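You operate a simulated robot arm through the tools that you are given. There is no shell and no other tool.

You run a simulated robot arm. Do the job below in one go: nothing can be reset, and whatever is moved stays where it is left.

Task
Put things in order on the top of the check bench. At the end: the tall green cap stands where the silver roller stood; the silver roller from the top of the check bench stands where the blue pad stood; the blue pad stands on top of the green roll; the bent blue tube stands on top of the grey reel; whatever was shut is shut again. Leave all else as you found it, and nothing knocked over.

The check looks at the end state, three seconds after you hand in, the way a careful person would. Anything else that was tipped, shoved, dropped, spilled or broken makes it a failure. A push-on lid holds only when it is set on centred and level and pressed home; a screw cap is set on level and turned clockwise until tight.

Robot
A 6-joint arm with a two-finger parallel gripper, fixed in place. Base frame: the origin is at the foot of the arm, x ahead of it, y to its left, z up; the work surface is at about z = 0. Units: cm, rad, N and s.
With the tool pointing down near the work surface it reaches from about 18 to 46 cm from the base axis. Its first joint turns from -1.222 to 1.222 rad. Payload 1.9 kg.
The tool frame sits at the grasp point between the pads (the TCP): z along the fingers, y along the line on which they close. The tips reach 2.3 cm beyond it. Largest opening 9.4 cm; finger width 3.8, thickness 1; the body of the gripper, 5.4 by 9.6 cm, starts 3.9 cm behind the TCP.
Orientation is that of the tool frame in the base frame, as [roll, pitch, yaw] about the fixed x, y, z axes, in that order (R = Rz(yaw) Ry(pitch) Rx(roll)). With the fingers straight down and closing along the base's y, the tool's x points along the base's -x, its y along +y and its z along -z.

Tools
- The arm moves only by the tool nudge_tool. Its argument "moves" is a list of rows, each a list of 7 numbers: the shift along the tool's x, y, z in mm, then the turn, a rotation vector about the tool's x, y, z in degrees, then the closure, from 0 (fully open) to 1 (shut). In form: [[tx, ty, tz, wx, wy, wz, jaw], ...]. A call has 1 to 20 rows; each row is the pose to reach, as a shift and turn from the pose commanded when the call began, along the tool's axes at that moment. Rows are played at 5 a second. More than 5 cm and 0.15 rad between two rows, or a gripper value outside its range, and nothing of the call is played. A pose out of reach is approached as far as the arm can. The call stops where the force on the tool passes 40 N (or 10 N more than at its start, if that is more) or the arm is blocked; 0.2 s more then pass. Each finger travels about 10.8 cm/s and halts on what it meets, pressing with about 31 N; the grip force reading is that of the motor and also rises with nothing between the fingers. The clock runs only during rows and for 0.2 s after the last one: add rows that repeat a pose to give the fingers time. The reply holds the time, the measured pose of the TCP, the force on the tool along the base axes, the opening and the grip force, in the units named above and with some noise, with the torque about the TCP (base axes, N m) and any sound that the robot's microphone picked up.
- Cameras (640 x 400 px; columns grow to the right, rows downward): "scene" is fixed at [5.95, 31.32, 42.73]; the picture's right is [-0.74, -0.67, 0.00], its down [-0.37, 0.40, -0.84] and it looks along [0.56, -0.62, -0.55] (base axes); focal length 297 px, centre (320, 200). "wrist" rides on the gripper at [8.6, 1.6, -7.4] in the tool frame; the picture's right is [-0.18, 0.98, 0.00], its down [-0.58, -0.11, -0.81] and it looks along [-0.79, -0.15, 0.59] (tool axes); focal length 243 px, centre (320, 200).
- grab_frame(camera): a new picture of that camera. It takes no simulated time.
- pixel_to_xyz(camera, pixels): there is no depth. For up to 12 entries [column, row, z] of the newest picture of that camera ("zoom" is the newest enlarged one), the place [x, y] in the base frame at which the ray of that pixel passes the height z, good to about 0.3 cm. It takes no simulated time.
- enlarge(camera, box): a new picture of the part [left, top, right, bottom] of that camera's present view, enlarged. It takes no simulated time.
- hand_in(): hands the job in; it is judged then, once.

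Open the gripper and draw the arm clear of the work before you hand the job in, unless the task says otherwise.

The tools are called by a JSON object that holds its "method" and its "body". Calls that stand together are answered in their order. nudge_tool: Moves the arm, as the interface text tells. Its arguments: {"type":"object","properties":{"moves":{"type":"array"}},"required":["moves"]} The other tools are called the same way: grab_frame (camera) takes a picture; pixel_to_xyz (camera, pixels) gives the place at which the rays of pixels pass given heights; enlarge (camera, box) takes an enlarged picture of a part of a camera's view; hand_in () hands the job in.

At the start:

```text
clock: 0.0
tool_pos: [26.29, -4.55, 27.06]
tool_rot: [3.14, 0.001, 3.141]
wrist_force: [0.6, -1.3, -0.2]
ft_torque: [0.0, 0.0, 0.02]
width: 9.41
grasp_force: 0.0
```

scene: 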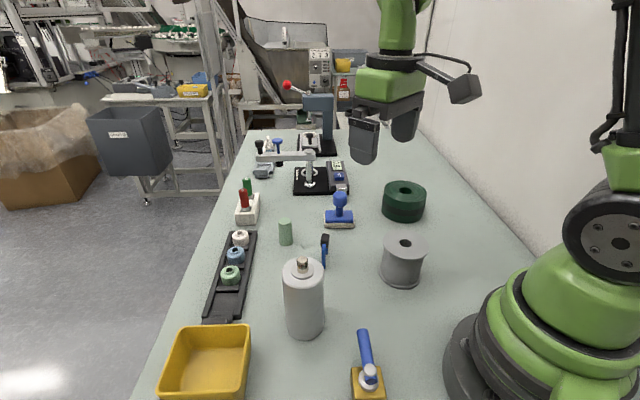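
wrist: 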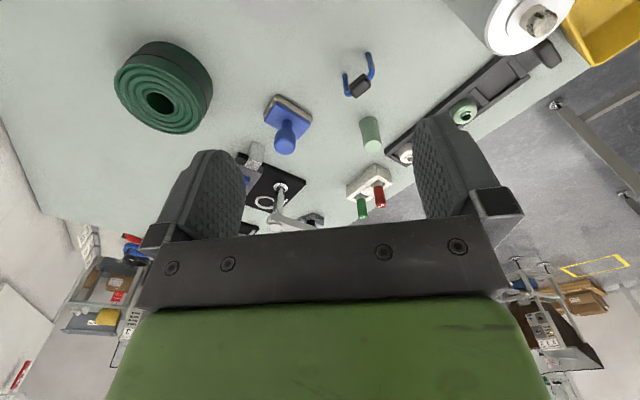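

The scene shows the green roll near (404,200), grey reel at (403,262), the blue stamp-like pad at (339,212), a green cap at (285,232), and a bent blue tube near (324,250). I'll enlarge parts of the view to identify everything.

{"method": "enlarge", "body": {"camera": "scene", "box": [200, 160, 440, 310]}}

{"method": "enlarge", "body": {"camera": "scene", "box": [230, 80, 390, 200]}}

{"method": "enlarge", "body": {"camera": "scene", "box": [150, 240, 450, 400]}}

{"method": "enlarge", "body": {"camera": "wrist", "box": [220, 30, 460, 240]}}

```text
2.67 times, centred on (320, 235) of scene
```

zoom: 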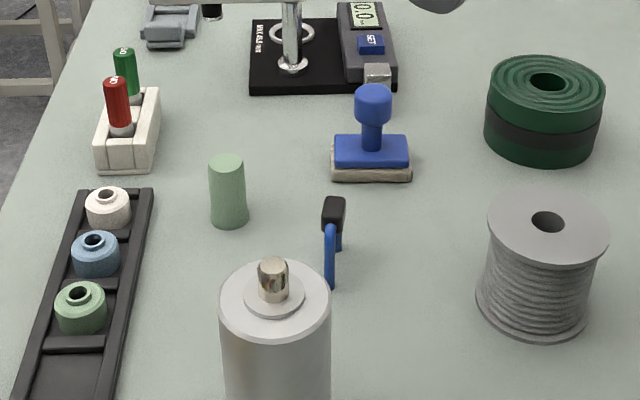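

```text
3.33 times, centred on (310, 140) of scene
```

zoom: 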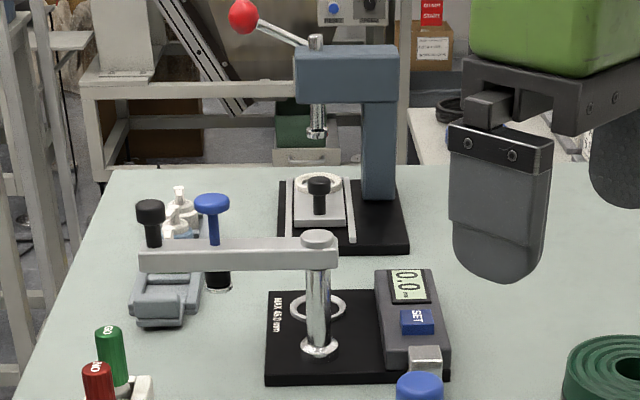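

```text
2.13 times, centred on (300, 320) of scene
```

zoom: 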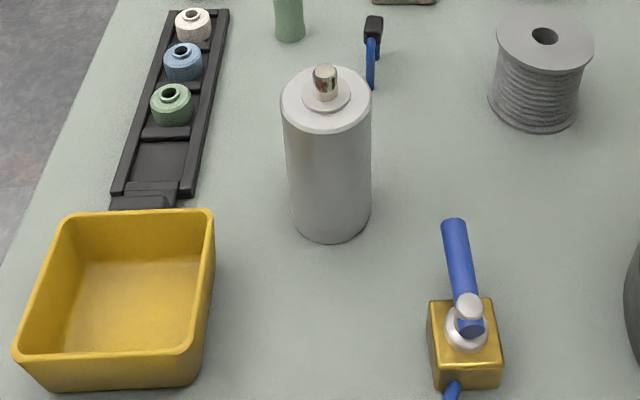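

```text
1.90 times, centred on (340, 135) of wrist
```

zoom: 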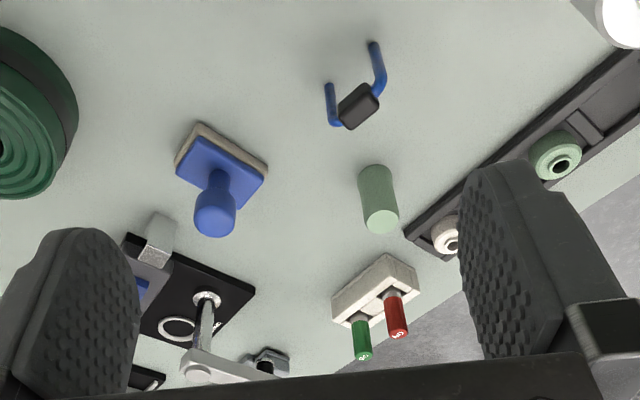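

Next I enlarge the small silver item near (341,188), the tall grey cylinder at (304,300), and the blue valve at (367,365).

{"method": "enlarge", "body": {"camera": "scene", "box": [300, 150, 380, 200]}}

{"method": "enlarge", "body": {"camera": "scene", "box": [264, 240, 344, 350]}}

{"method": "enlarge", "body": {"camera": "scene", "box": [330, 320, 410, 400]}}

{"method": "enlarge", "body": {"camera": "wrist", "box": [220, 130, 340, 240]}}

{"method": "enlarge", "body": {"camera": "wrist", "box": [440, 0, 600, 100]}}

{"method": "enlarge", "body": {"camera": "wrist", "box": [320, 30, 420, 110]}}

{"method": "enlarge", "body": {"camera": "scene", "box": [235, 125, 325, 195]}}

```text
8.00 times, centred on (340, 175) of scene
```

zoom: 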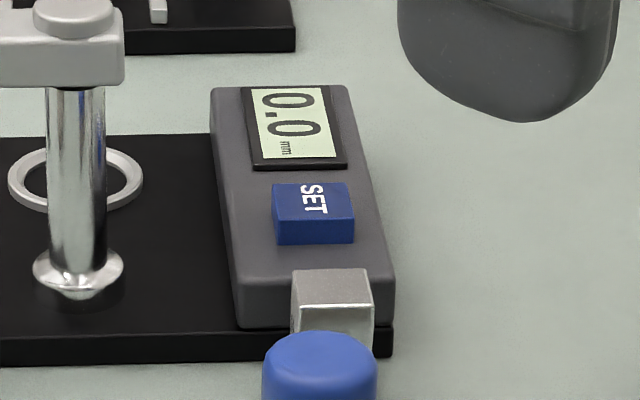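

```text
3.64 times, centred on (304, 295) of scene
```

zoom: 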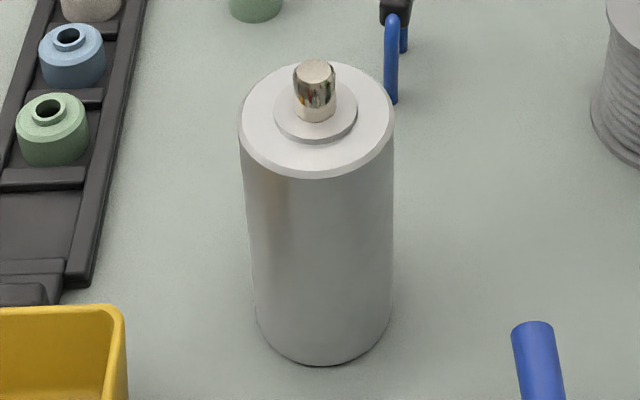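

```text
5.00 times, centred on (370, 360) of scene
```

zoom: 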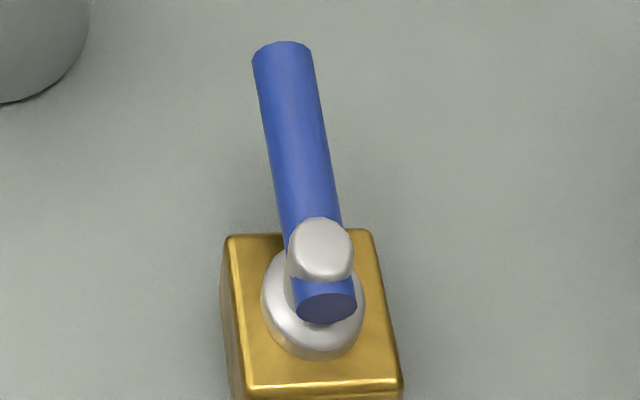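

```text
3.64 times, centred on (280, 185) of wrist
```

zoom: 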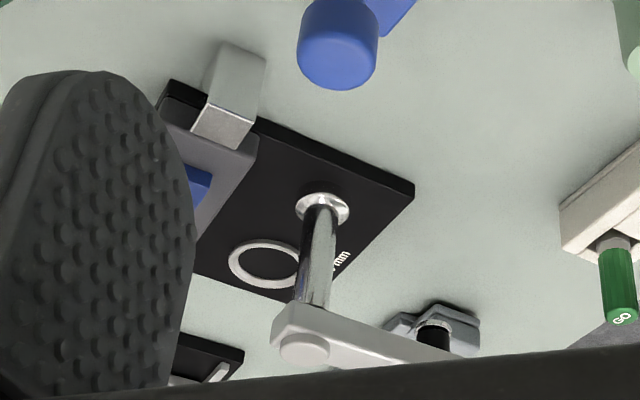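

```text
4.00 times, centred on (520, 50) of wrist
```

zoom: 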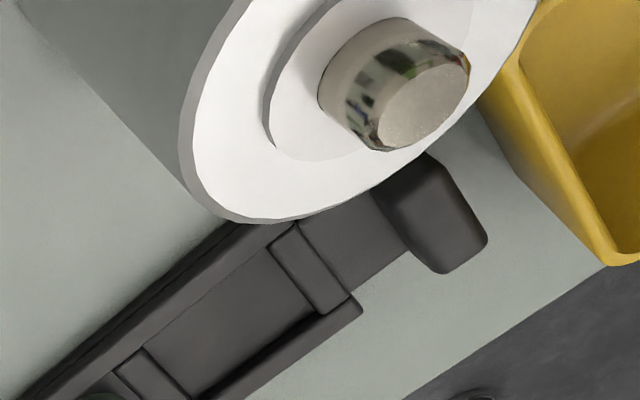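

```text
5.00 times, centred on (370, 70) of wrist
```

zoom: 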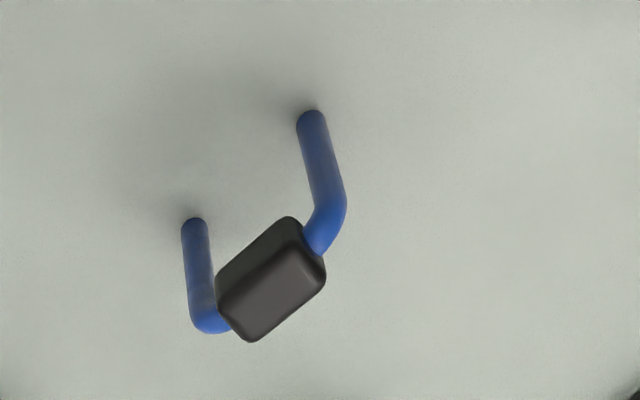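

```text
5.71 times, centred on (280, 160) of scene
```

zoom: 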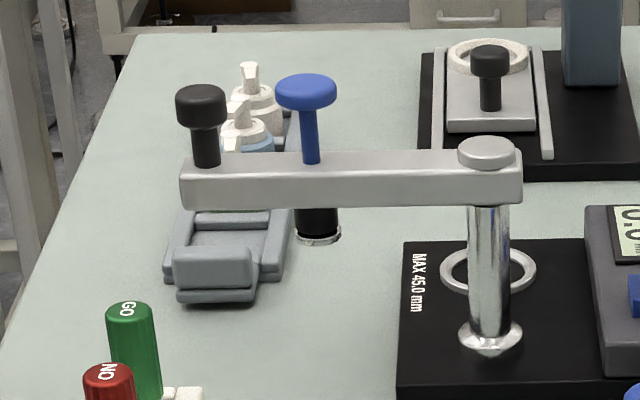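

The tall grey cylinder with a steel axle stub looks like the silver roller, and the block by the gauge is square. I'll get table positions for the main items from the scene camera.

{"method": "grab_frame", "body": {"camera": "scene"}}

{"method": "pixel_to_xyz", "body": {"camera": "scene", "pixels": [[304, 338, 0], [284, 315, 0], [324, 318, 0], [285, 243, 0], [324, 267, 0], [326, 252, 0], [339, 226, 0], [404, 219, 0], [403, 285, 0], [370, 395, 0], [341, 205, 0], [249, 222, 0]]}}

{"method": "pixel_to_xyz", "body": {"camera": "scene", "pixels": [[404, 189, 4], [382, 189, 4], [426, 192, 4], [403, 244, 6], [380, 244, 6], [427, 244, 6], [303, 270, 10], [282, 270, 10], [324, 272, 10], [285, 222, 4], [278, 222, 4], [292, 222, 4]]}}

```text
taken
```

scene: 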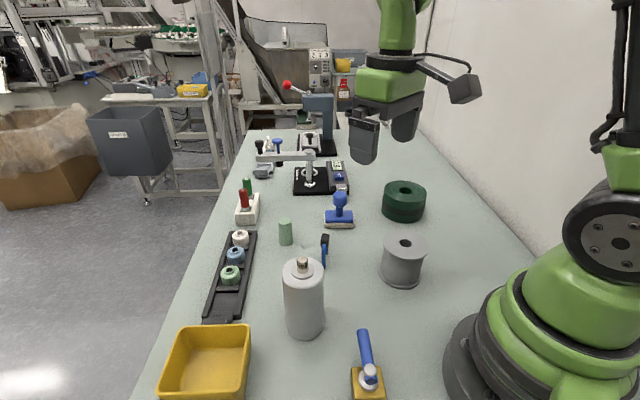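

```text
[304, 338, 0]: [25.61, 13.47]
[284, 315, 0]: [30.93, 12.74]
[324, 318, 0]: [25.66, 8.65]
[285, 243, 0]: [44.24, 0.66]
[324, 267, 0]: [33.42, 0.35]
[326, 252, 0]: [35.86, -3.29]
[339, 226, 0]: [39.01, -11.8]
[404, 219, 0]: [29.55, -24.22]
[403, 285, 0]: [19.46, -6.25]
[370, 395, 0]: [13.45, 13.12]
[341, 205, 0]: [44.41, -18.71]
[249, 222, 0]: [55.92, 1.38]
```

```text
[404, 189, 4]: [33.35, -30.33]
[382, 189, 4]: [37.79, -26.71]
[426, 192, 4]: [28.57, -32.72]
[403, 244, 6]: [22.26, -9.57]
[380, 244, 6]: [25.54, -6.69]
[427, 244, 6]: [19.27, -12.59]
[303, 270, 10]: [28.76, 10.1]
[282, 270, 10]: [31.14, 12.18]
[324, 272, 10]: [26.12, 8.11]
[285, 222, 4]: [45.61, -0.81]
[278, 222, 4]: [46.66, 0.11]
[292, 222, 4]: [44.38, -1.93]
```

The roller's footprint centre is near (28,11), the cap near (45,0), the pad near (39,-12), the reel near (21,-9) and the green roll near (32,-28). I'll take a fresh wrist frame and cross-check these from the wrist camera.

{"method": "grab_frame", "body": {"camera": "wrist"}}

{"method": "pixel_to_xyz", "body": {"camera": "wrist", "pixels": [[288, 112, 0], [265, 118, 0], [278, 95, 0], [312, 118, 0], [300, 140, 0], [371, 118, 0], [368, 55, 0], [346, 75, 0], [150, 120, 4], [165, 60, 0], [254, 150, 0], [370, 185, 0]]}}

```text
taken
```

wrist: 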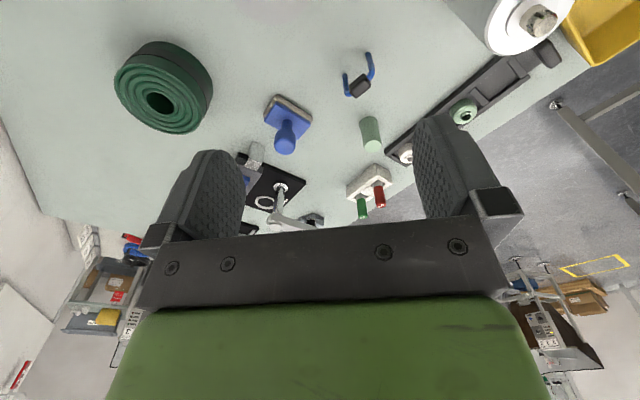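

```text
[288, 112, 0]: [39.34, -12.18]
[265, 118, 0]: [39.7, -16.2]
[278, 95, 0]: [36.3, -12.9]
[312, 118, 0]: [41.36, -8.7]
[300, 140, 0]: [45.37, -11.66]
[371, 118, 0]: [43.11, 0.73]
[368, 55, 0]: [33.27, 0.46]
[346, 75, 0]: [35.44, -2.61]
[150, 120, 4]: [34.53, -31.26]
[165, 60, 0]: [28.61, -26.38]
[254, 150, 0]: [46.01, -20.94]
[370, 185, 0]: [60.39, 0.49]
```

The two cameras agree to within a few mm (pad centre about (39.3,-12.3), tube legs at about (33.3,0.4) and (35.4,-2.6)). I'll move closer above and short of the pad to see it in detail.

{"method": "nudge_tool", "body": {"moves": [[-17, -19, 22, 0, 0, 0, 0], [-34, -37, 45, 0, 0, 0, 0], [-51, -56, 67, 0, 0, 0, 0], [-67, -75, 90, 0, 0, 0, 0], [-67, -75, 90, 0, 0, 0, 0]]}}

{"method": "grab_frame", "body": {"camera": "wrist"}}

{"method": "grab_frame", "body": {"camera": "scene"}}

```text
clock: 1.2
tool_pos: [32.88, -11.93, 18.03]
tool_rot: [-3.141, -0.001, 3.14]
wrist_force: [-0.2, 0.3, -0.1]
ft_torque: [0.01, 0.02, 0.03]
width: 9.43
grasp_force: 0.1
```

```text
taken
```

wrist: 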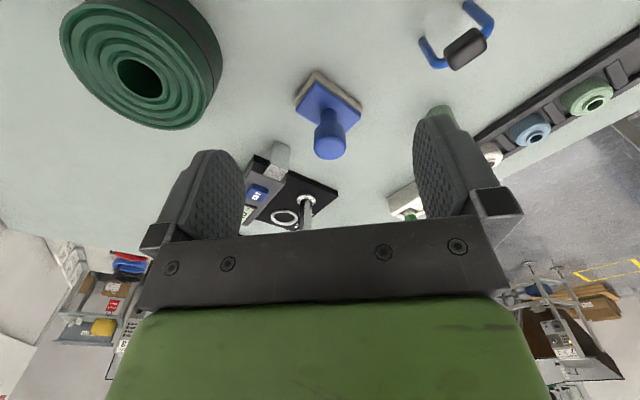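

```text
taken
```

scene: 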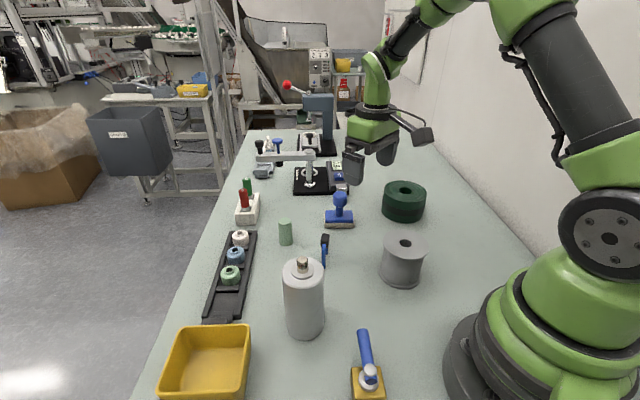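

The pad now sits at wrist (328,110) with its knob at (330,145); I'll enlarge that region and the green roll to get outlines.

{"method": "enlarge", "body": {"camera": "wrist", "box": [240, 50, 400, 170]}}

{"method": "enlarge", "body": {"camera": "wrist", "box": [40, 0, 240, 140]}}

{"method": "enlarge", "body": {"camera": "wrist", "box": [400, 0, 500, 80]}}

{"method": "enlarge", "body": {"camera": "scene", "box": [310, 160, 440, 240]}}

```text
3.33 times, centred on (320, 110) of wrist
```

zoom: 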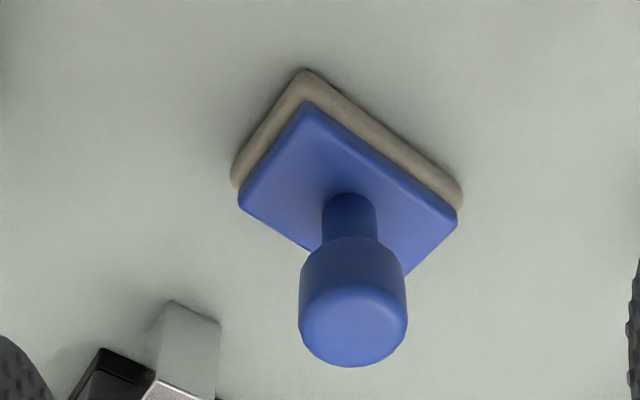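

```text
2.86 times, centred on (140, 70) of wrist
```

zoom: 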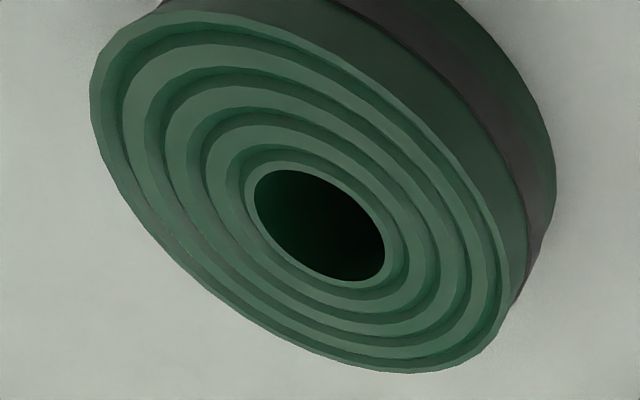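

```text
5.00 times, centred on (450, 40) of wrist
```

zoom: 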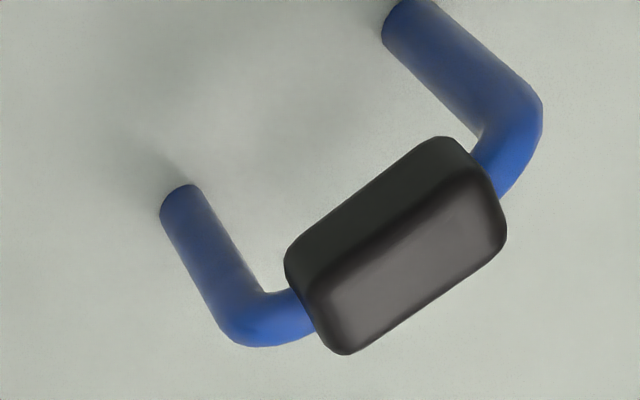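

```text
4.92 times, centred on (375, 200) of scene
```

zoom: 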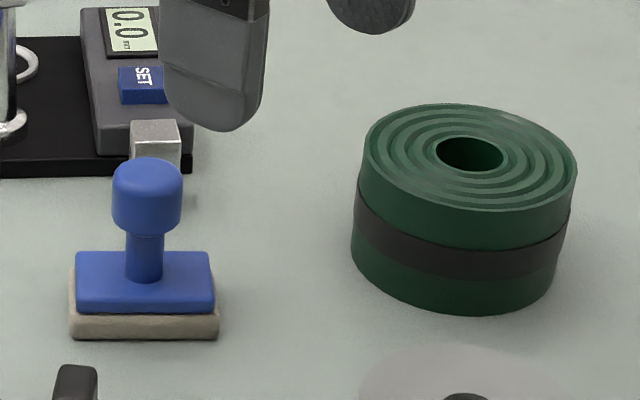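

I'll triangulate knob top (scene (340,194), wrist (330,147)), the felt corners, and the green roll's rim.

{"method": "pixel_to_xyz", "body": {"camera": "wrist", "pixels": [[330, 147.5, 5], [330, 147.5, 6], [330, 147.5, 7], [315.5, 71.6, 0.5], [362.6, 108.5, 0.5], [293.6, 104, 0.5], [345.5, 134, 1.5], [296, 112, 1.8], [361, 114, 1.8], [317, 82, 1.8]]}}

{"method": "pixel_to_xyz", "body": {"camera": "scene", "pixels": [[339.8, 194, 5], [339.8, 194, 6], [339.8, 194, 7], [325, 227, 0], [354, 227, 0], [324.5, 224, 0.8], [354, 224, 0.8]]}}

```text
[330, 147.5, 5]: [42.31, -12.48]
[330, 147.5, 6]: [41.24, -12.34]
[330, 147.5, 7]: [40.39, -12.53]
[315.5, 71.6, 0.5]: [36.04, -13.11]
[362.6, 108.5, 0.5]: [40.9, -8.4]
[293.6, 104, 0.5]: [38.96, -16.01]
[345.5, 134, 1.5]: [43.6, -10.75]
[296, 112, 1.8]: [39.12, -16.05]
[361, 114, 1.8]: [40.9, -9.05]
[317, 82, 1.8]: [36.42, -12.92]
```

```text
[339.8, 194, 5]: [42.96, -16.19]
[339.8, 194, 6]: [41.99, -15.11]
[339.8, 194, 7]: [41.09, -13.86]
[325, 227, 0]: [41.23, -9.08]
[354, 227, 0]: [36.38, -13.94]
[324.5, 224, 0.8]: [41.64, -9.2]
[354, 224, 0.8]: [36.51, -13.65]
```

The pad's felt is about 6.6 x 4 cm centred near (39.9,-12.3), knob top near z=8. Now I triangulate the green roll's top hole centre (wrist (139,79), scene (405.5,191)), plus reel, block and tube.

{"method": "pixel_to_xyz", "body": {"camera": "wrist", "pixels": [[139.3, 78.7, 3], [139.3, 78.7, 4], [139.3, 78.7, 5], [139.3, 78.7, 6], [275, 140, 0], [282, 145, 2], [266, 140, 0], [460, 44, 3], [460, 44, 4], [460, 44, 5]]}}

{"method": "pixel_to_xyz", "body": {"camera": "scene", "pixels": [[405.5, 191, 3], [405.5, 191, 4], [405.5, 191, 5], [405.5, 191, 6], [383, 208, 1], [425, 211, 1], [404, 223, 0], [325, 236, 3], [325, 236, 4], [325, 236, 5]]}}

```text
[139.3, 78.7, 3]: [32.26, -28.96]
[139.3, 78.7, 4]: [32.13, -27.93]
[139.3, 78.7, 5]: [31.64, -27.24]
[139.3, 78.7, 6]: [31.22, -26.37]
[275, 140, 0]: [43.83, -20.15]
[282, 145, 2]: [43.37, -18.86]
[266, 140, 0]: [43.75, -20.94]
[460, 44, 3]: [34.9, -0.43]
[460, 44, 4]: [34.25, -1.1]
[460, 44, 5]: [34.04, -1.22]
```

```text
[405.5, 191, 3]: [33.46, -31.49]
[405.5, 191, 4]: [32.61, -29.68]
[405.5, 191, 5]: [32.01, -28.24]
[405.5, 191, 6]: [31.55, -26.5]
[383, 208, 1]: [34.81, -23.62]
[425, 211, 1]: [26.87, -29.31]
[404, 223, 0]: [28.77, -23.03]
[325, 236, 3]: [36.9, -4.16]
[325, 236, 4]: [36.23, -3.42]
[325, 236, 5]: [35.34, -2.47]
```

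The green roll's top centre triangulates to about (31.4,-26.5,5.7). I'll move over the pad's knob at z=14 with the gripper half open, then check alignment (expected knob-top pixel about (320,107)).

{"method": "nudge_tool", "body": {"moves": [[-23, -2, 13, 0, 0, 0, 0.2], [-46, -4, 27, 0, 0, 0, 0.4], [-69, -5, 40, 0, 0, 0, 0.45], [-69, -5, 40, 0, 0, 0, 0.45]]}}

{"method": "grab_frame", "body": {"camera": "wrist"}}

{"method": "enlarge", "body": {"camera": "wrist", "box": [220, 0, 420, 200]}}

{"method": "grab_frame", "body": {"camera": "scene"}}

{"method": "pixel_to_xyz", "body": {"camera": "scene", "pixels": [[309, 187, 0.8], [312, 155, 9], [312, 155, 11], [312, 155, 13], [342, 189, 3], [342, 189, 4], [342, 189, 5]]}}

```text
clock: 2.2
tool_pos: [39.97, -12.48, 13.87]
tool_rot: [-3.141, 0.001, -3.141]
wrist_force: [-1.2, -0.4, 0.2]
ft_torque: [-0.01, -0.01, -0.05]
width: 5.16
grasp_force: 0.0
```

```text
taken
```

wrist: 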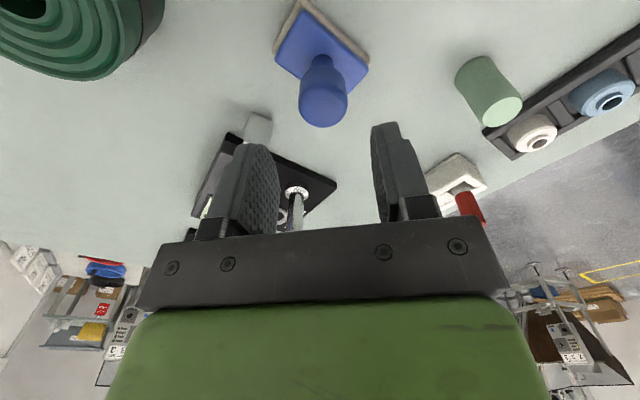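

```text
2.00 times, centred on (320, 100) of wrist
```

zoom: 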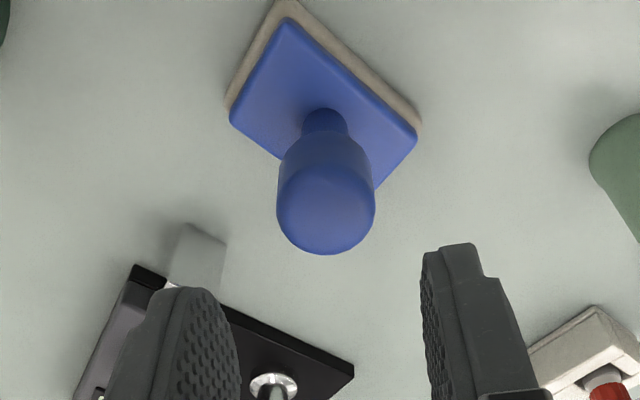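

```text
taken
```

scene: 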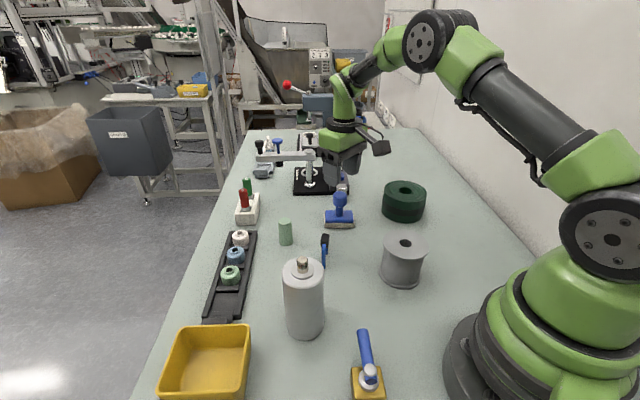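

```text
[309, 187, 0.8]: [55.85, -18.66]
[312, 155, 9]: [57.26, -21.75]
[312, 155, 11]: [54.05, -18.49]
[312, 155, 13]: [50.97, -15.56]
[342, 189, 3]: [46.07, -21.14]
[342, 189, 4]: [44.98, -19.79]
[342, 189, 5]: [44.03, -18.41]
```

Knob top appears at (323,107), matching x and needing about +2 mm in y. I descend straight to z≈6.6 around the knob with the jaws at 5 cm.

{"method": "nudge_tool", "body": {"moves": [[0, 2, 20, 0, 0, 0, 0.45], [0, 2, 40, 0, 0, 0, 0.45], [0, 2, 58, 0, 0, 0, 0.45], [0, 2, 73, 0, 0, 0, 0.45], [0, 2, 73, 0, 0, 0, 0.45]]}}

{"method": "grab_frame", "body": {"camera": "wrist"}}

{"method": "enlarge", "body": {"camera": "scene", "box": [290, 150, 400, 240]}}

```text
clock: 3.4
tool_pos: [39.8, -12.47, 6.85]
tool_rot: [-3.141, 0.0, 3.141]
wrist_force: [-0.4, 1.2, -0.1]
ft_torque: [0.01, 0.04, -0.01]
width: 5.16
grasp_force: 0.1
```

```text
taken
```

wrist: 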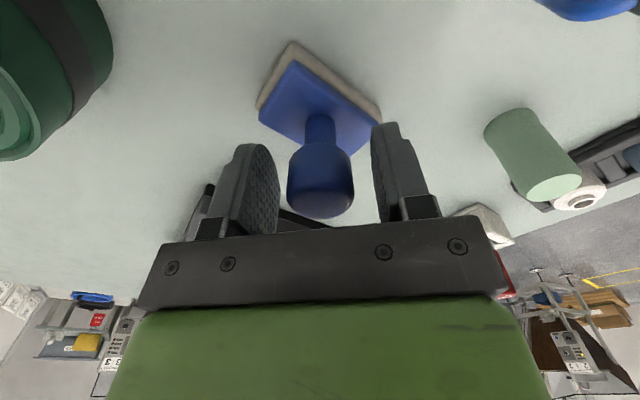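

```text
4.44 times, centred on (345, 195) of scene
```

zoom: 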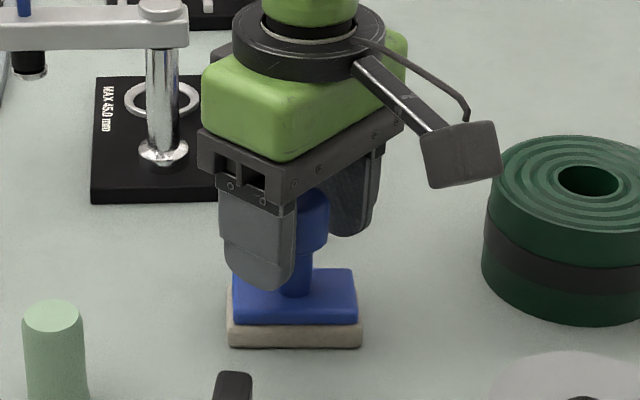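

The knob is centred between the pads at (320,187). I close on it now.

{"method": "nudge_tool", "body": {"moves": [[0, 0, 0, 0, 0, 0, 0.6], [0, 0, 0, 0, 0, 0, 1], [0, 0, 0, 0, 0, 0, 1], [0, 0, 0, 0, 0, 0, 1]]}}

{"method": "grab_frame", "body": {"camera": "wrist"}}

```text
clock: 4.4
tool_pos: [39.86, -12.35, 6.89]
tool_rot: [3.142, 0.002, 3.14]
wrist_force: [0.6, -0.6, -0.3]
ft_torque: [0.02, 0.0, 0.01]
width: 3.06
grasp_force: 31.4
```

```text
taken
```

wrist: 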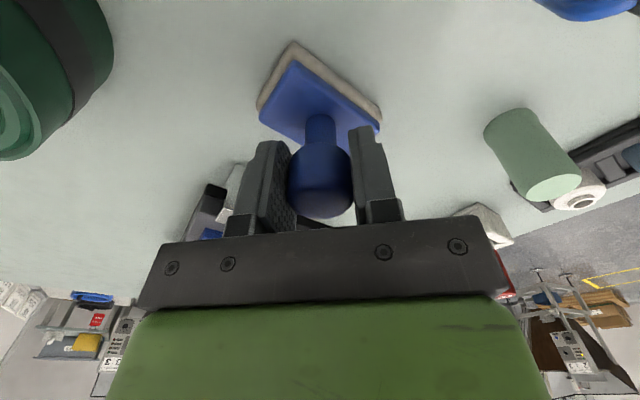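

Grip holds at width 3.06 cm. I lift straight up about 10 cm.

{"method": "nudge_tool", "body": {"moves": [[0, 0, -10, 0, 0, 0, 1], [0, 0, -30, 0, 0, 0, 1], [0, 0, -60, 0, 0, 0, 1], [0, 0, -100, 0, 0, 0, 1], [0, 0, -100, 0, 0, 0, 1]]}}

{"method": "grab_frame", "body": {"camera": "scene"}}

{"method": "grab_frame", "body": {"camera": "wrist"}}

```text
clock: 5.6
tool_pos: [39.98, -12.37, 16.89]
tool_rot: [-3.141, -0.001, 3.141]
wrist_force: [0.2, -0.4, -1.5]
ft_torque: [0.0, 0.03, -0.01]
width: 3.06
grasp_force: 30.9
```

```text
taken
```

scene: 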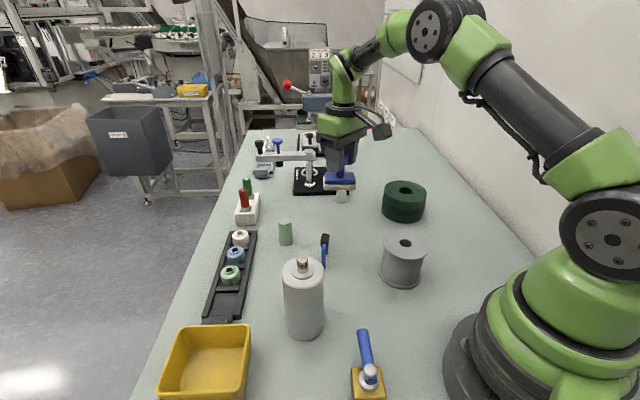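

```text
taken
```

wrist: 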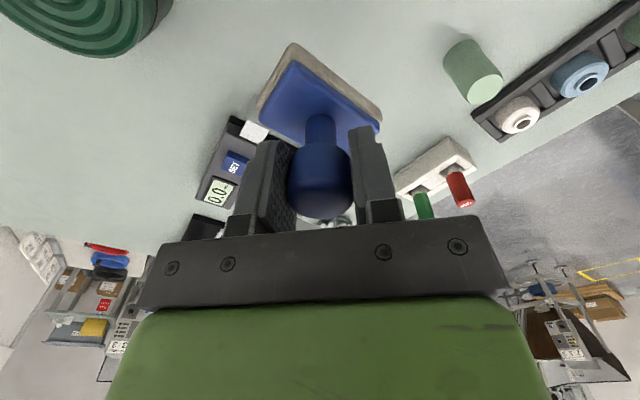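

The pad is lifted level (scene (339,180)). I move partway toward the green roll so it shows at the left of the wrist view, clear of the held pad.

{"method": "nudge_tool", "body": {"moves": [[25, -15, -5, 0, 0, 0, 1], [50, -30, -10, 0, 0, 0, 1], [80, -46, -15, 0, 0, 0, 1], [80, -46, -15, 0, 0, 0, 1], [80, -46, -15, 0, 0, 0, 1]]}}

{"method": "grab_frame", "body": {"camera": "wrist"}}

{"method": "enlarge", "body": {"camera": "scene", "box": [360, 170, 440, 230]}}

```text
clock: 6.8
tool_pos: [31.87, -16.89, 18.38]
tool_rot: [-3.141, 0.0, 3.141]
wrist_force: [0.0, -0.2, -1.2]
ft_torque: [-0.03, 0.01, -0.06]
width: 3.06
grasp_force: 30.7
```

```text
taken
```

wrist: 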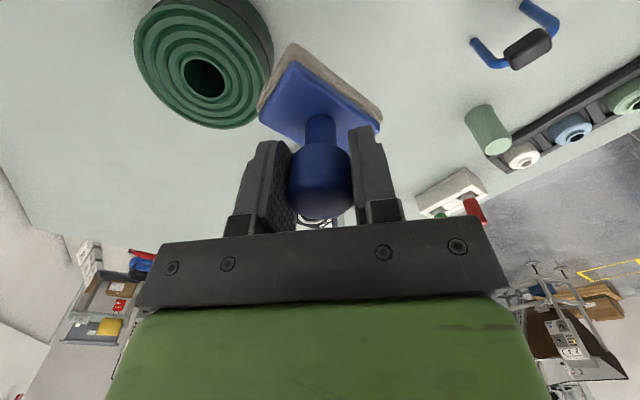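

```text
6.67 times, centred on (400, 200) of scene
```

zoom: 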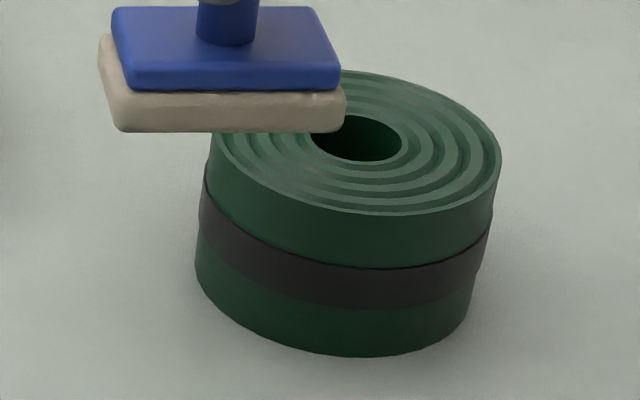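

Hole centre is at wrist (204,77) and scene (405.4,190.6); I triangulate again from this new viewpoint.

{"method": "pixel_to_xyz", "body": {"camera": "wrist", "pixels": [[204, 77, 4], [204, 77, 5], [204, 77, 5.5], [204, 77, 6], [204, 77, 6.5], [134, 50, 5.5], [200, 128, 5.5], [262, 105, 5.5]]}}

{"method": "pixel_to_xyz", "body": {"camera": "scene", "pixels": [[405.4, 190.6, 5], [405.4, 190.6, 5.5], [405.4, 190.6, 6], [405.4, 190.6, 6.5], [407.5, 202, 5.5], [427, 195, 5.5], [384, 189.5, 5.5], [406, 223, 0], [382, 212, 0]]}}

```text
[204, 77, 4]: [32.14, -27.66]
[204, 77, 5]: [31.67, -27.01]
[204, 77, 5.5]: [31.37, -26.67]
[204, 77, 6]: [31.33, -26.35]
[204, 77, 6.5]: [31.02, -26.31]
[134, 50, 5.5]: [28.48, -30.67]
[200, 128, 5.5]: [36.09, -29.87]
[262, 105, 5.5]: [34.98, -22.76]
```

```text
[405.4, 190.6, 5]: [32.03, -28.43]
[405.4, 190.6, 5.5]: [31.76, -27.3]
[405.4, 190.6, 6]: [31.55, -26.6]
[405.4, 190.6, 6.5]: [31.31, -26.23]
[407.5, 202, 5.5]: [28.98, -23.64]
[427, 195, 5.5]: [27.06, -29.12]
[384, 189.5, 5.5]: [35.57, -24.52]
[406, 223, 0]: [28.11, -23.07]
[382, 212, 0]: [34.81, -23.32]
```

Both cameras converge on the roll's top centre at about (31.4,-26.5,6.0), radius about 5 cm. I carry the pad over it at the current height.

{"method": "nudge_tool", "body": {"moves": [[1, -20, 0, 0, 0, 0, 1], [3, -45, 0, 0, 0, 0, 1], [4, -70, 0, 0, 0, 0, 1], [5, -96, 0, 0, 0, 0, 1], [5, -96, 0, 0, 0, 0, 1], [5, -96, 0, 0, 0, 0, 1]]}}

{"method": "grab_frame", "body": {"camera": "wrist"}}

{"method": "enlarge", "body": {"camera": "scene", "box": [340, 120, 460, 230]}}

```text
clock: 8.2
tool_pos: [31.52, -26.64, 18.52]
tool_rot: [3.142, 0.002, 3.142]
wrist_force: [0.7, 0.9, -0.9]
ft_torque: [-0.02, 0.01, -0.02]
width: 3.06
grasp_force: 30.9
```

```text
taken
```

wrist: 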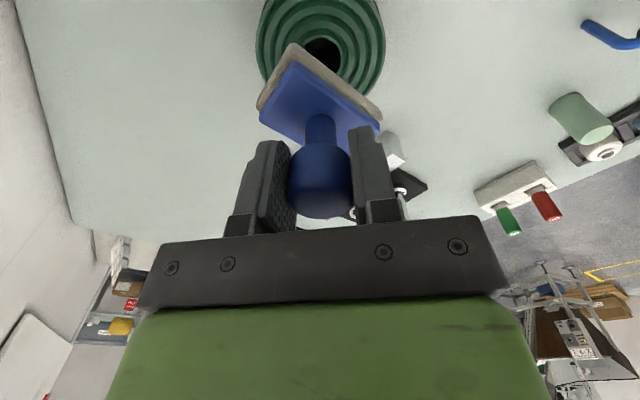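

```text
3.64 times, centred on (400, 175) of scene
```

zoom: 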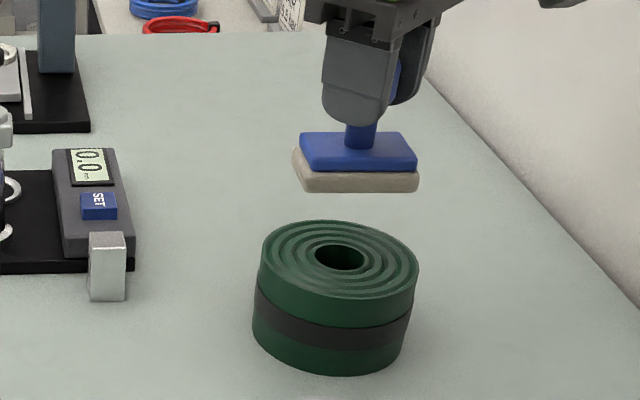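

Roll's edges at wrist columns 256 and 386 centre on 321, matching the tool. I descend to just above contact, then in small steps.

{"method": "nudge_tool", "body": {"moves": [[0, 0, 15, 0, 0, 0, 1], [0, 0, 30, 0, 0, 0, 1], [0, 0, 42, 0, 0, 0, 1], [0, 0, 49, 0, 0, 0, 1], [0, 0, 49, 0, 0, 0, 1]]}}

{"method": "enlarge", "body": {"camera": "scene", "box": [350, 130, 450, 230]}}

{"method": "grab_frame", "body": {"camera": "wrist"}}

```text
clock: 9.4
tool_pos: [31.56, -26.62, 13.34]
tool_rot: [-3.142, 0.0, 3.141]
wrist_force: [-0.6, 0.0, -0.4]
ft_torque: [0.01, -0.02, 0.02]
width: 3.05
grasp_force: 30.7
```

```text
4.00 times, centred on (400, 180) of scene
```

zoom: 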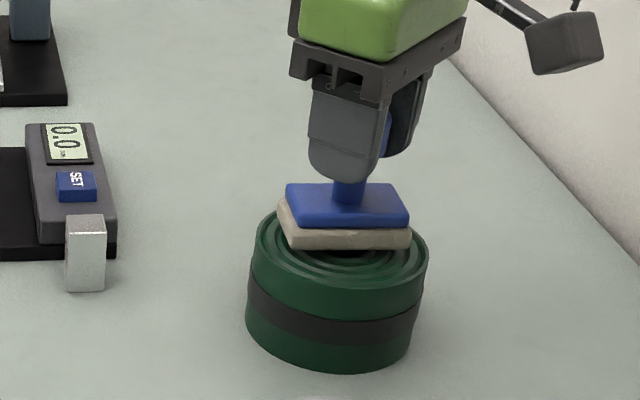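

```text
taken
```

wrist: 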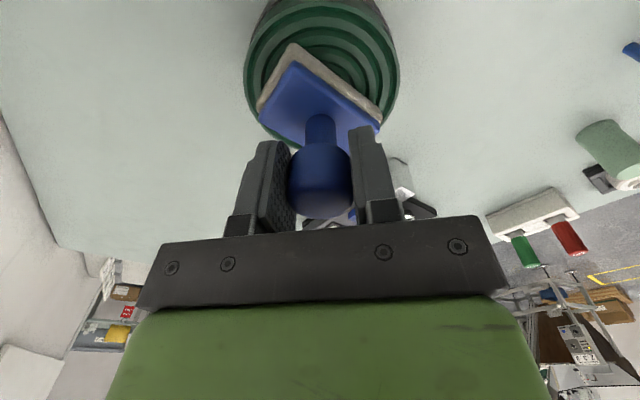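

Pad hovers a few mm above the roll (zoom (345,240)). I lower in 1 mm rows and watch the force.

{"method": "nudge_tool", "body": {"moves": [[0, 1, 1, 0, 0, 0, 1], [0, 1, 2, 0, 0, 0, 1], [0, 1, 3, 0, 0, 0, 1], [0, 1, 3, 0, 0, 0, 1]]}}

{"method": "enlarge", "body": {"camera": "scene", "box": [370, 160, 430, 210]}}

```text
clock: 10.4
tool_pos: [31.4, -26.65, 13.04]
tool_rot: [3.141, 0.0, -3.142]
wrist_force: [-0.6, 0.2, 0.0]
ft_torque: [0.03, -0.04, 0.03]
width: 3.03
grasp_force: 31.7
```

```text
8.00 times, centred on (400, 185) of scene
```

zoom: 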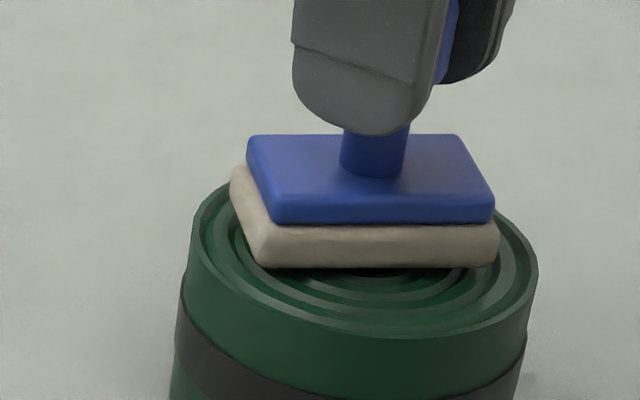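

No clear contact force yet; I continue down in 1 mm rows.

{"method": "nudge_tool", "body": {"moves": [[0, 0, 0.7, 0, 0, 0, 1], [0, 0, 1.4, 0, 0, 0, 1], [0, 0, 2, 0, 0, 0, 1], [0, 0, 2, 0, 0, 0, 1]]}}

{"method": "enlarge", "body": {"camera": "scene", "box": [370, 160, 430, 210]}}

```text
clock: 11.4
tool_pos: [31.55, -26.51, 12.88]
tool_rot: [3.141, -0.002, 3.141]
wrist_force: [-1.6, 0.5, 3.3]
ft_torque: [0.01, 0.05, -0.02]
width: 3.05
grasp_force: 30.9
```

```text
8.00 times, centred on (400, 185) of scene
```

zoom: 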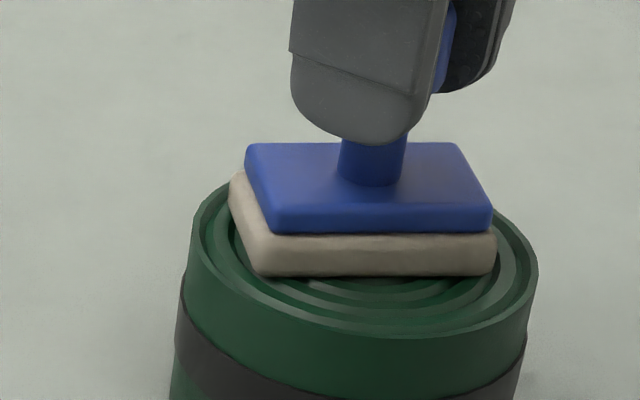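

Contact: +3.3 N at z=12.88, just as predicted. I open the fingers to about 5 cm and then check before retracting.

{"method": "nudge_tool", "body": {"moves": [[0, 0, 0, 0, 0, 0, 0.62], [0, 0, 0, 0, 0, 0, 0.55], [0, 0, 0, 0, 0, 0, 0.45], [0, 0, 0, 0, 0, 0, 0.45]]}}

{"method": "grab_frame", "body": {"camera": "wrist"}}

{"method": "enlarge", "body": {"camera": "scene", "box": [370, 150, 430, 210]}}

```text
clock: 12.4
tool_pos: [31.44, -26.49, 12.92]
tool_rot: [-3.141, 0.002, -3.141]
wrist_force: [0.5, -0.2, 0.4]
ft_torque: [0.0, 0.01, -0.02]
width: 5.21
grasp_force: 0.1
```

```text
taken
```

wrist: 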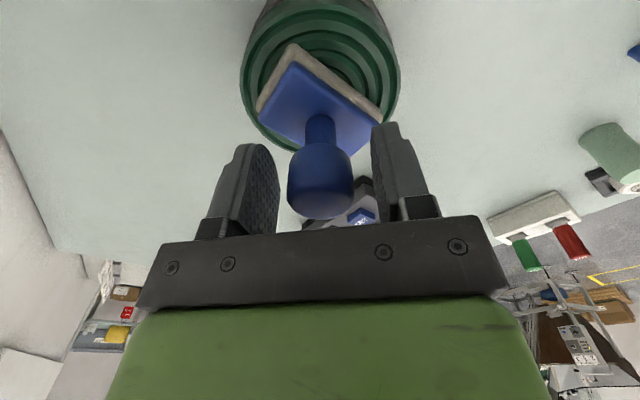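

```text
6.67 times, centred on (400, 180) of scene
```

zoom: 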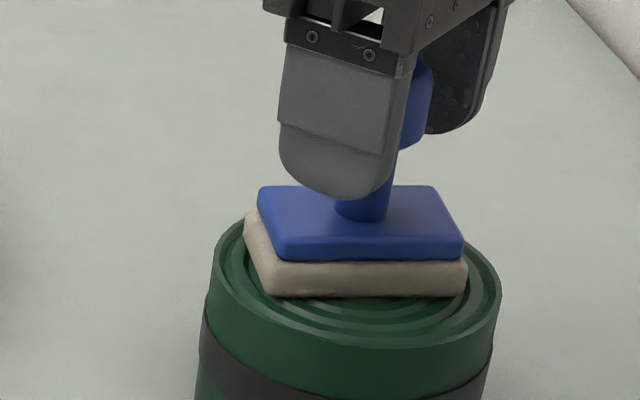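

The pad stands flat and centred on the roll, fingers clear. I retract up 10 cm.

{"method": "nudge_tool", "body": {"moves": [[0, 0, -15, 0, 0, 0, 0.45], [0, 0, -40, 0, 0, 0, 0.45], [0, 0, -75, 0, 0, 0, 0.4], [0, 0, -110, 0, 0, 0, 0.2], [0, 0, -110, 0, 0, 0, 0]]}}

{"method": "grab_frame", "body": {"camera": "scene"}}

```text
clock: 13.6
tool_pos: [31.7, -26.53, 23.75]
tool_rot: [-3.141, 0.0, -3.142]
wrist_force: [0.2, -0.3, 0.3]
ft_torque: [0.02, -0.02, -0.03]
width: 9.41
grasp_force: 0.1
```

```text
taken
```

scene: 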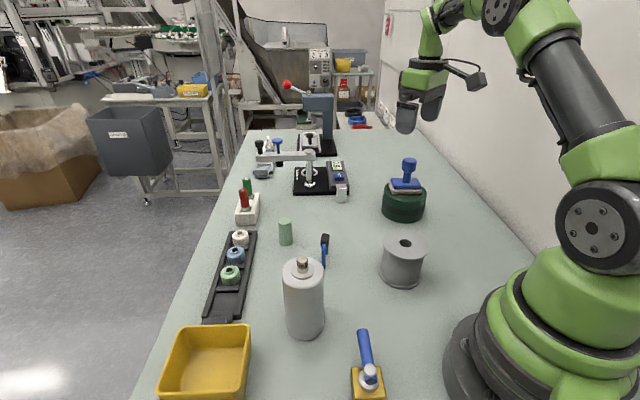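

Pad is standing on the roll at scene (404,190). I now swing over to the silver roller at about z=25.

{"method": "nudge_tool", "body": {"moves": [[5, 40, -5, 0, 0, 0, 0], [10, 80, -10, 0, 0, 0, 0], [15, 120, -15, 0, 0, 0, 0], [20, 160, -15, 0, 0, 0, 0], [25, 200, -15, 0, 0, 0, 0], [30, 240, -15, 0, 0, 0, 0], [35, 280, -15, 0, 0, 0, 0], [38, 320, -15, 0, 0, 0, 0], [40, 350, -15, 0, 0, 0, 0], [42, 373, -15, 0, 0, 0, 0], [42, 373, -15, 0, 0, 0, 0]]}}

{"method": "grab_frame", "body": {"camera": "wrist"}}

{"method": "grab_frame", "body": {"camera": "scene"}}

```text
clock: 16.0
tool_pos: [27.24, 10.81, 25.28]
tool_rot: [-3.14, 0.001, 3.141]
wrist_force: [0.1, 0.2, 0.1]
ft_torque: [-0.01, 0.0, 0.01]
width: 9.41
grasp_force: 0.0
```

```text
taken
```

wrist: 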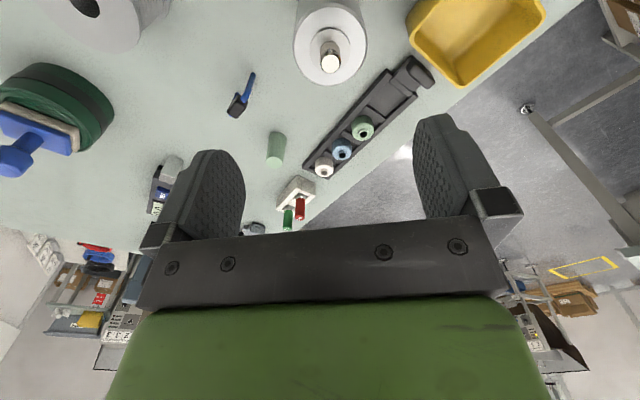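

```text
taken
```

scene: 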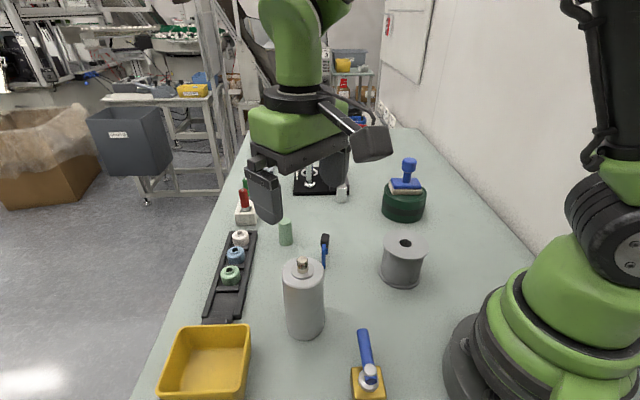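

The roller top is visible at wrist (330,45). I enlarge it in both cameras to triangulate its axis and height.

{"method": "enlarge", "body": {"camera": "wrist", "box": [270, 0, 400, 100]}}

{"method": "enlarge", "body": {"camera": "scene", "box": [264, 240, 344, 350]}}

```text
4.00 times, centred on (335, 50) of wrist
```

zoom: 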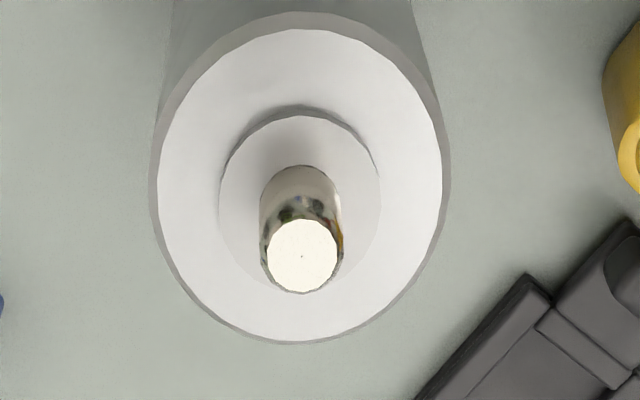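

```text
3.64 times, centred on (304, 295) of scene
```

zoom: 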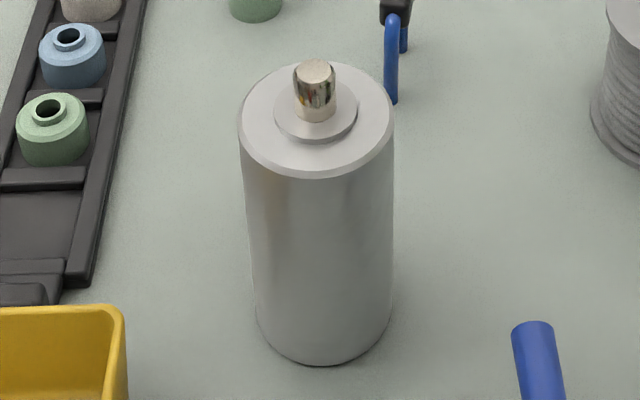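

Roller rim centre: wrist (330,44.3), scene (302.9,273); stub tip: wrist (330.5,63.8), scene (302.4,259.3). I intersect these rays.

{"method": "pixel_to_xyz", "body": {"camera": "wrist", "pixels": [[330, 44.3, 10], [330, 44.3, 11], [330, 44.3, 12], [330, 44.3, 13], [330.5, 63.8, 12], [330.5, 63.8, 13], [330.5, 63.8, 14], [330.5, 63.8, 15], [292.5, 45, 12], [367.5, 45, 12]]}}

{"method": "pixel_to_xyz", "body": {"camera": "scene", "pixels": [[302.9, 273, 10], [302.9, 273, 11], [302.9, 273, 12], [302.9, 273, 13], [302.4, 259.3, 12], [302.4, 259.3, 13], [302.4, 259.3, 14], [302.4, 259.3, 15], [304, 340.6, 0], [281.5, 273, 12], [324.3, 273, 12]]}}

```text
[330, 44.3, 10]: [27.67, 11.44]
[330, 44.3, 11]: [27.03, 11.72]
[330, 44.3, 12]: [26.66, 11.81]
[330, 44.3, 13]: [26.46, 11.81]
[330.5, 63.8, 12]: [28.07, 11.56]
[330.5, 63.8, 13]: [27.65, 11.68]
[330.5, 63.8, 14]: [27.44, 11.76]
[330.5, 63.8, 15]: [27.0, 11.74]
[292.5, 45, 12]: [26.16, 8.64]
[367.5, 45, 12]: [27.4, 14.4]
```

```text
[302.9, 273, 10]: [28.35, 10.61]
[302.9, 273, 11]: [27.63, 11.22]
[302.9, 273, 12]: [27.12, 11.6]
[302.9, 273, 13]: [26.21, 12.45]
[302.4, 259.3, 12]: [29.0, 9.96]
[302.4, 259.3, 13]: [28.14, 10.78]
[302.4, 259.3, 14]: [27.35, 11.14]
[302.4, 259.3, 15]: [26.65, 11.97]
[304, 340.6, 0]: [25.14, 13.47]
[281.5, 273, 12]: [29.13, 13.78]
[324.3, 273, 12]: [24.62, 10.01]
```

Rim top is at z≈12, stub tip at z≈14.3, axis near (27.0,11.6), diameter about 6 cm. I align and come down to z≈16 with the jaws fully open to check.

{"method": "nudge_tool", "body": {"moves": [[1, 4, 10, 0, 0, 0, 0], [2, 8, 30, 0, 0, 0, 0], [2, 8, 60, 0, 0, 0, 0], [2, 8, 85, 0, 0, 0, 0], [2, 8, 85, 0, 0, 0, 0]]}}

{"method": "grab_frame", "body": {"camera": "wrist"}}

{"method": "enlarge", "body": {"camera": "scene", "box": [230, 170, 370, 350]}}

```text
clock: 17.2
tool_pos: [27.16, 11.48, 16.67]
tool_rot: [-3.14, 0.0, -3.142]
wrist_force: [0.0, -0.5, 0.0]
ft_torque: [0.0, -0.04, 0.0]
width: 9.39
grasp_force: 0.0
```

```text
taken
```

wrist: 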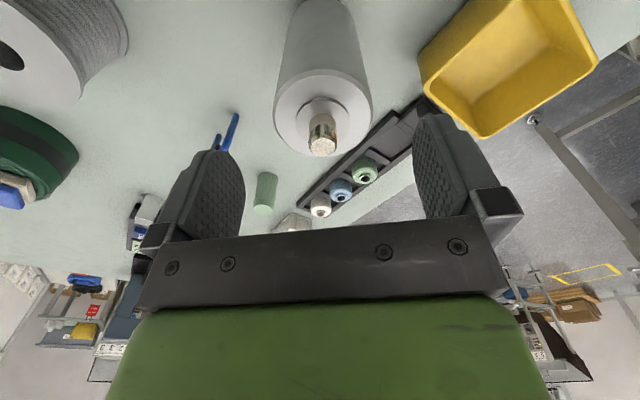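

```text
2.22 times, centred on (300, 260) of scene
```

zoom: 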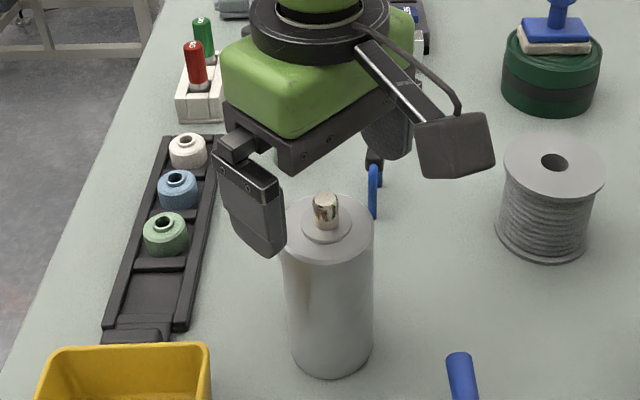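

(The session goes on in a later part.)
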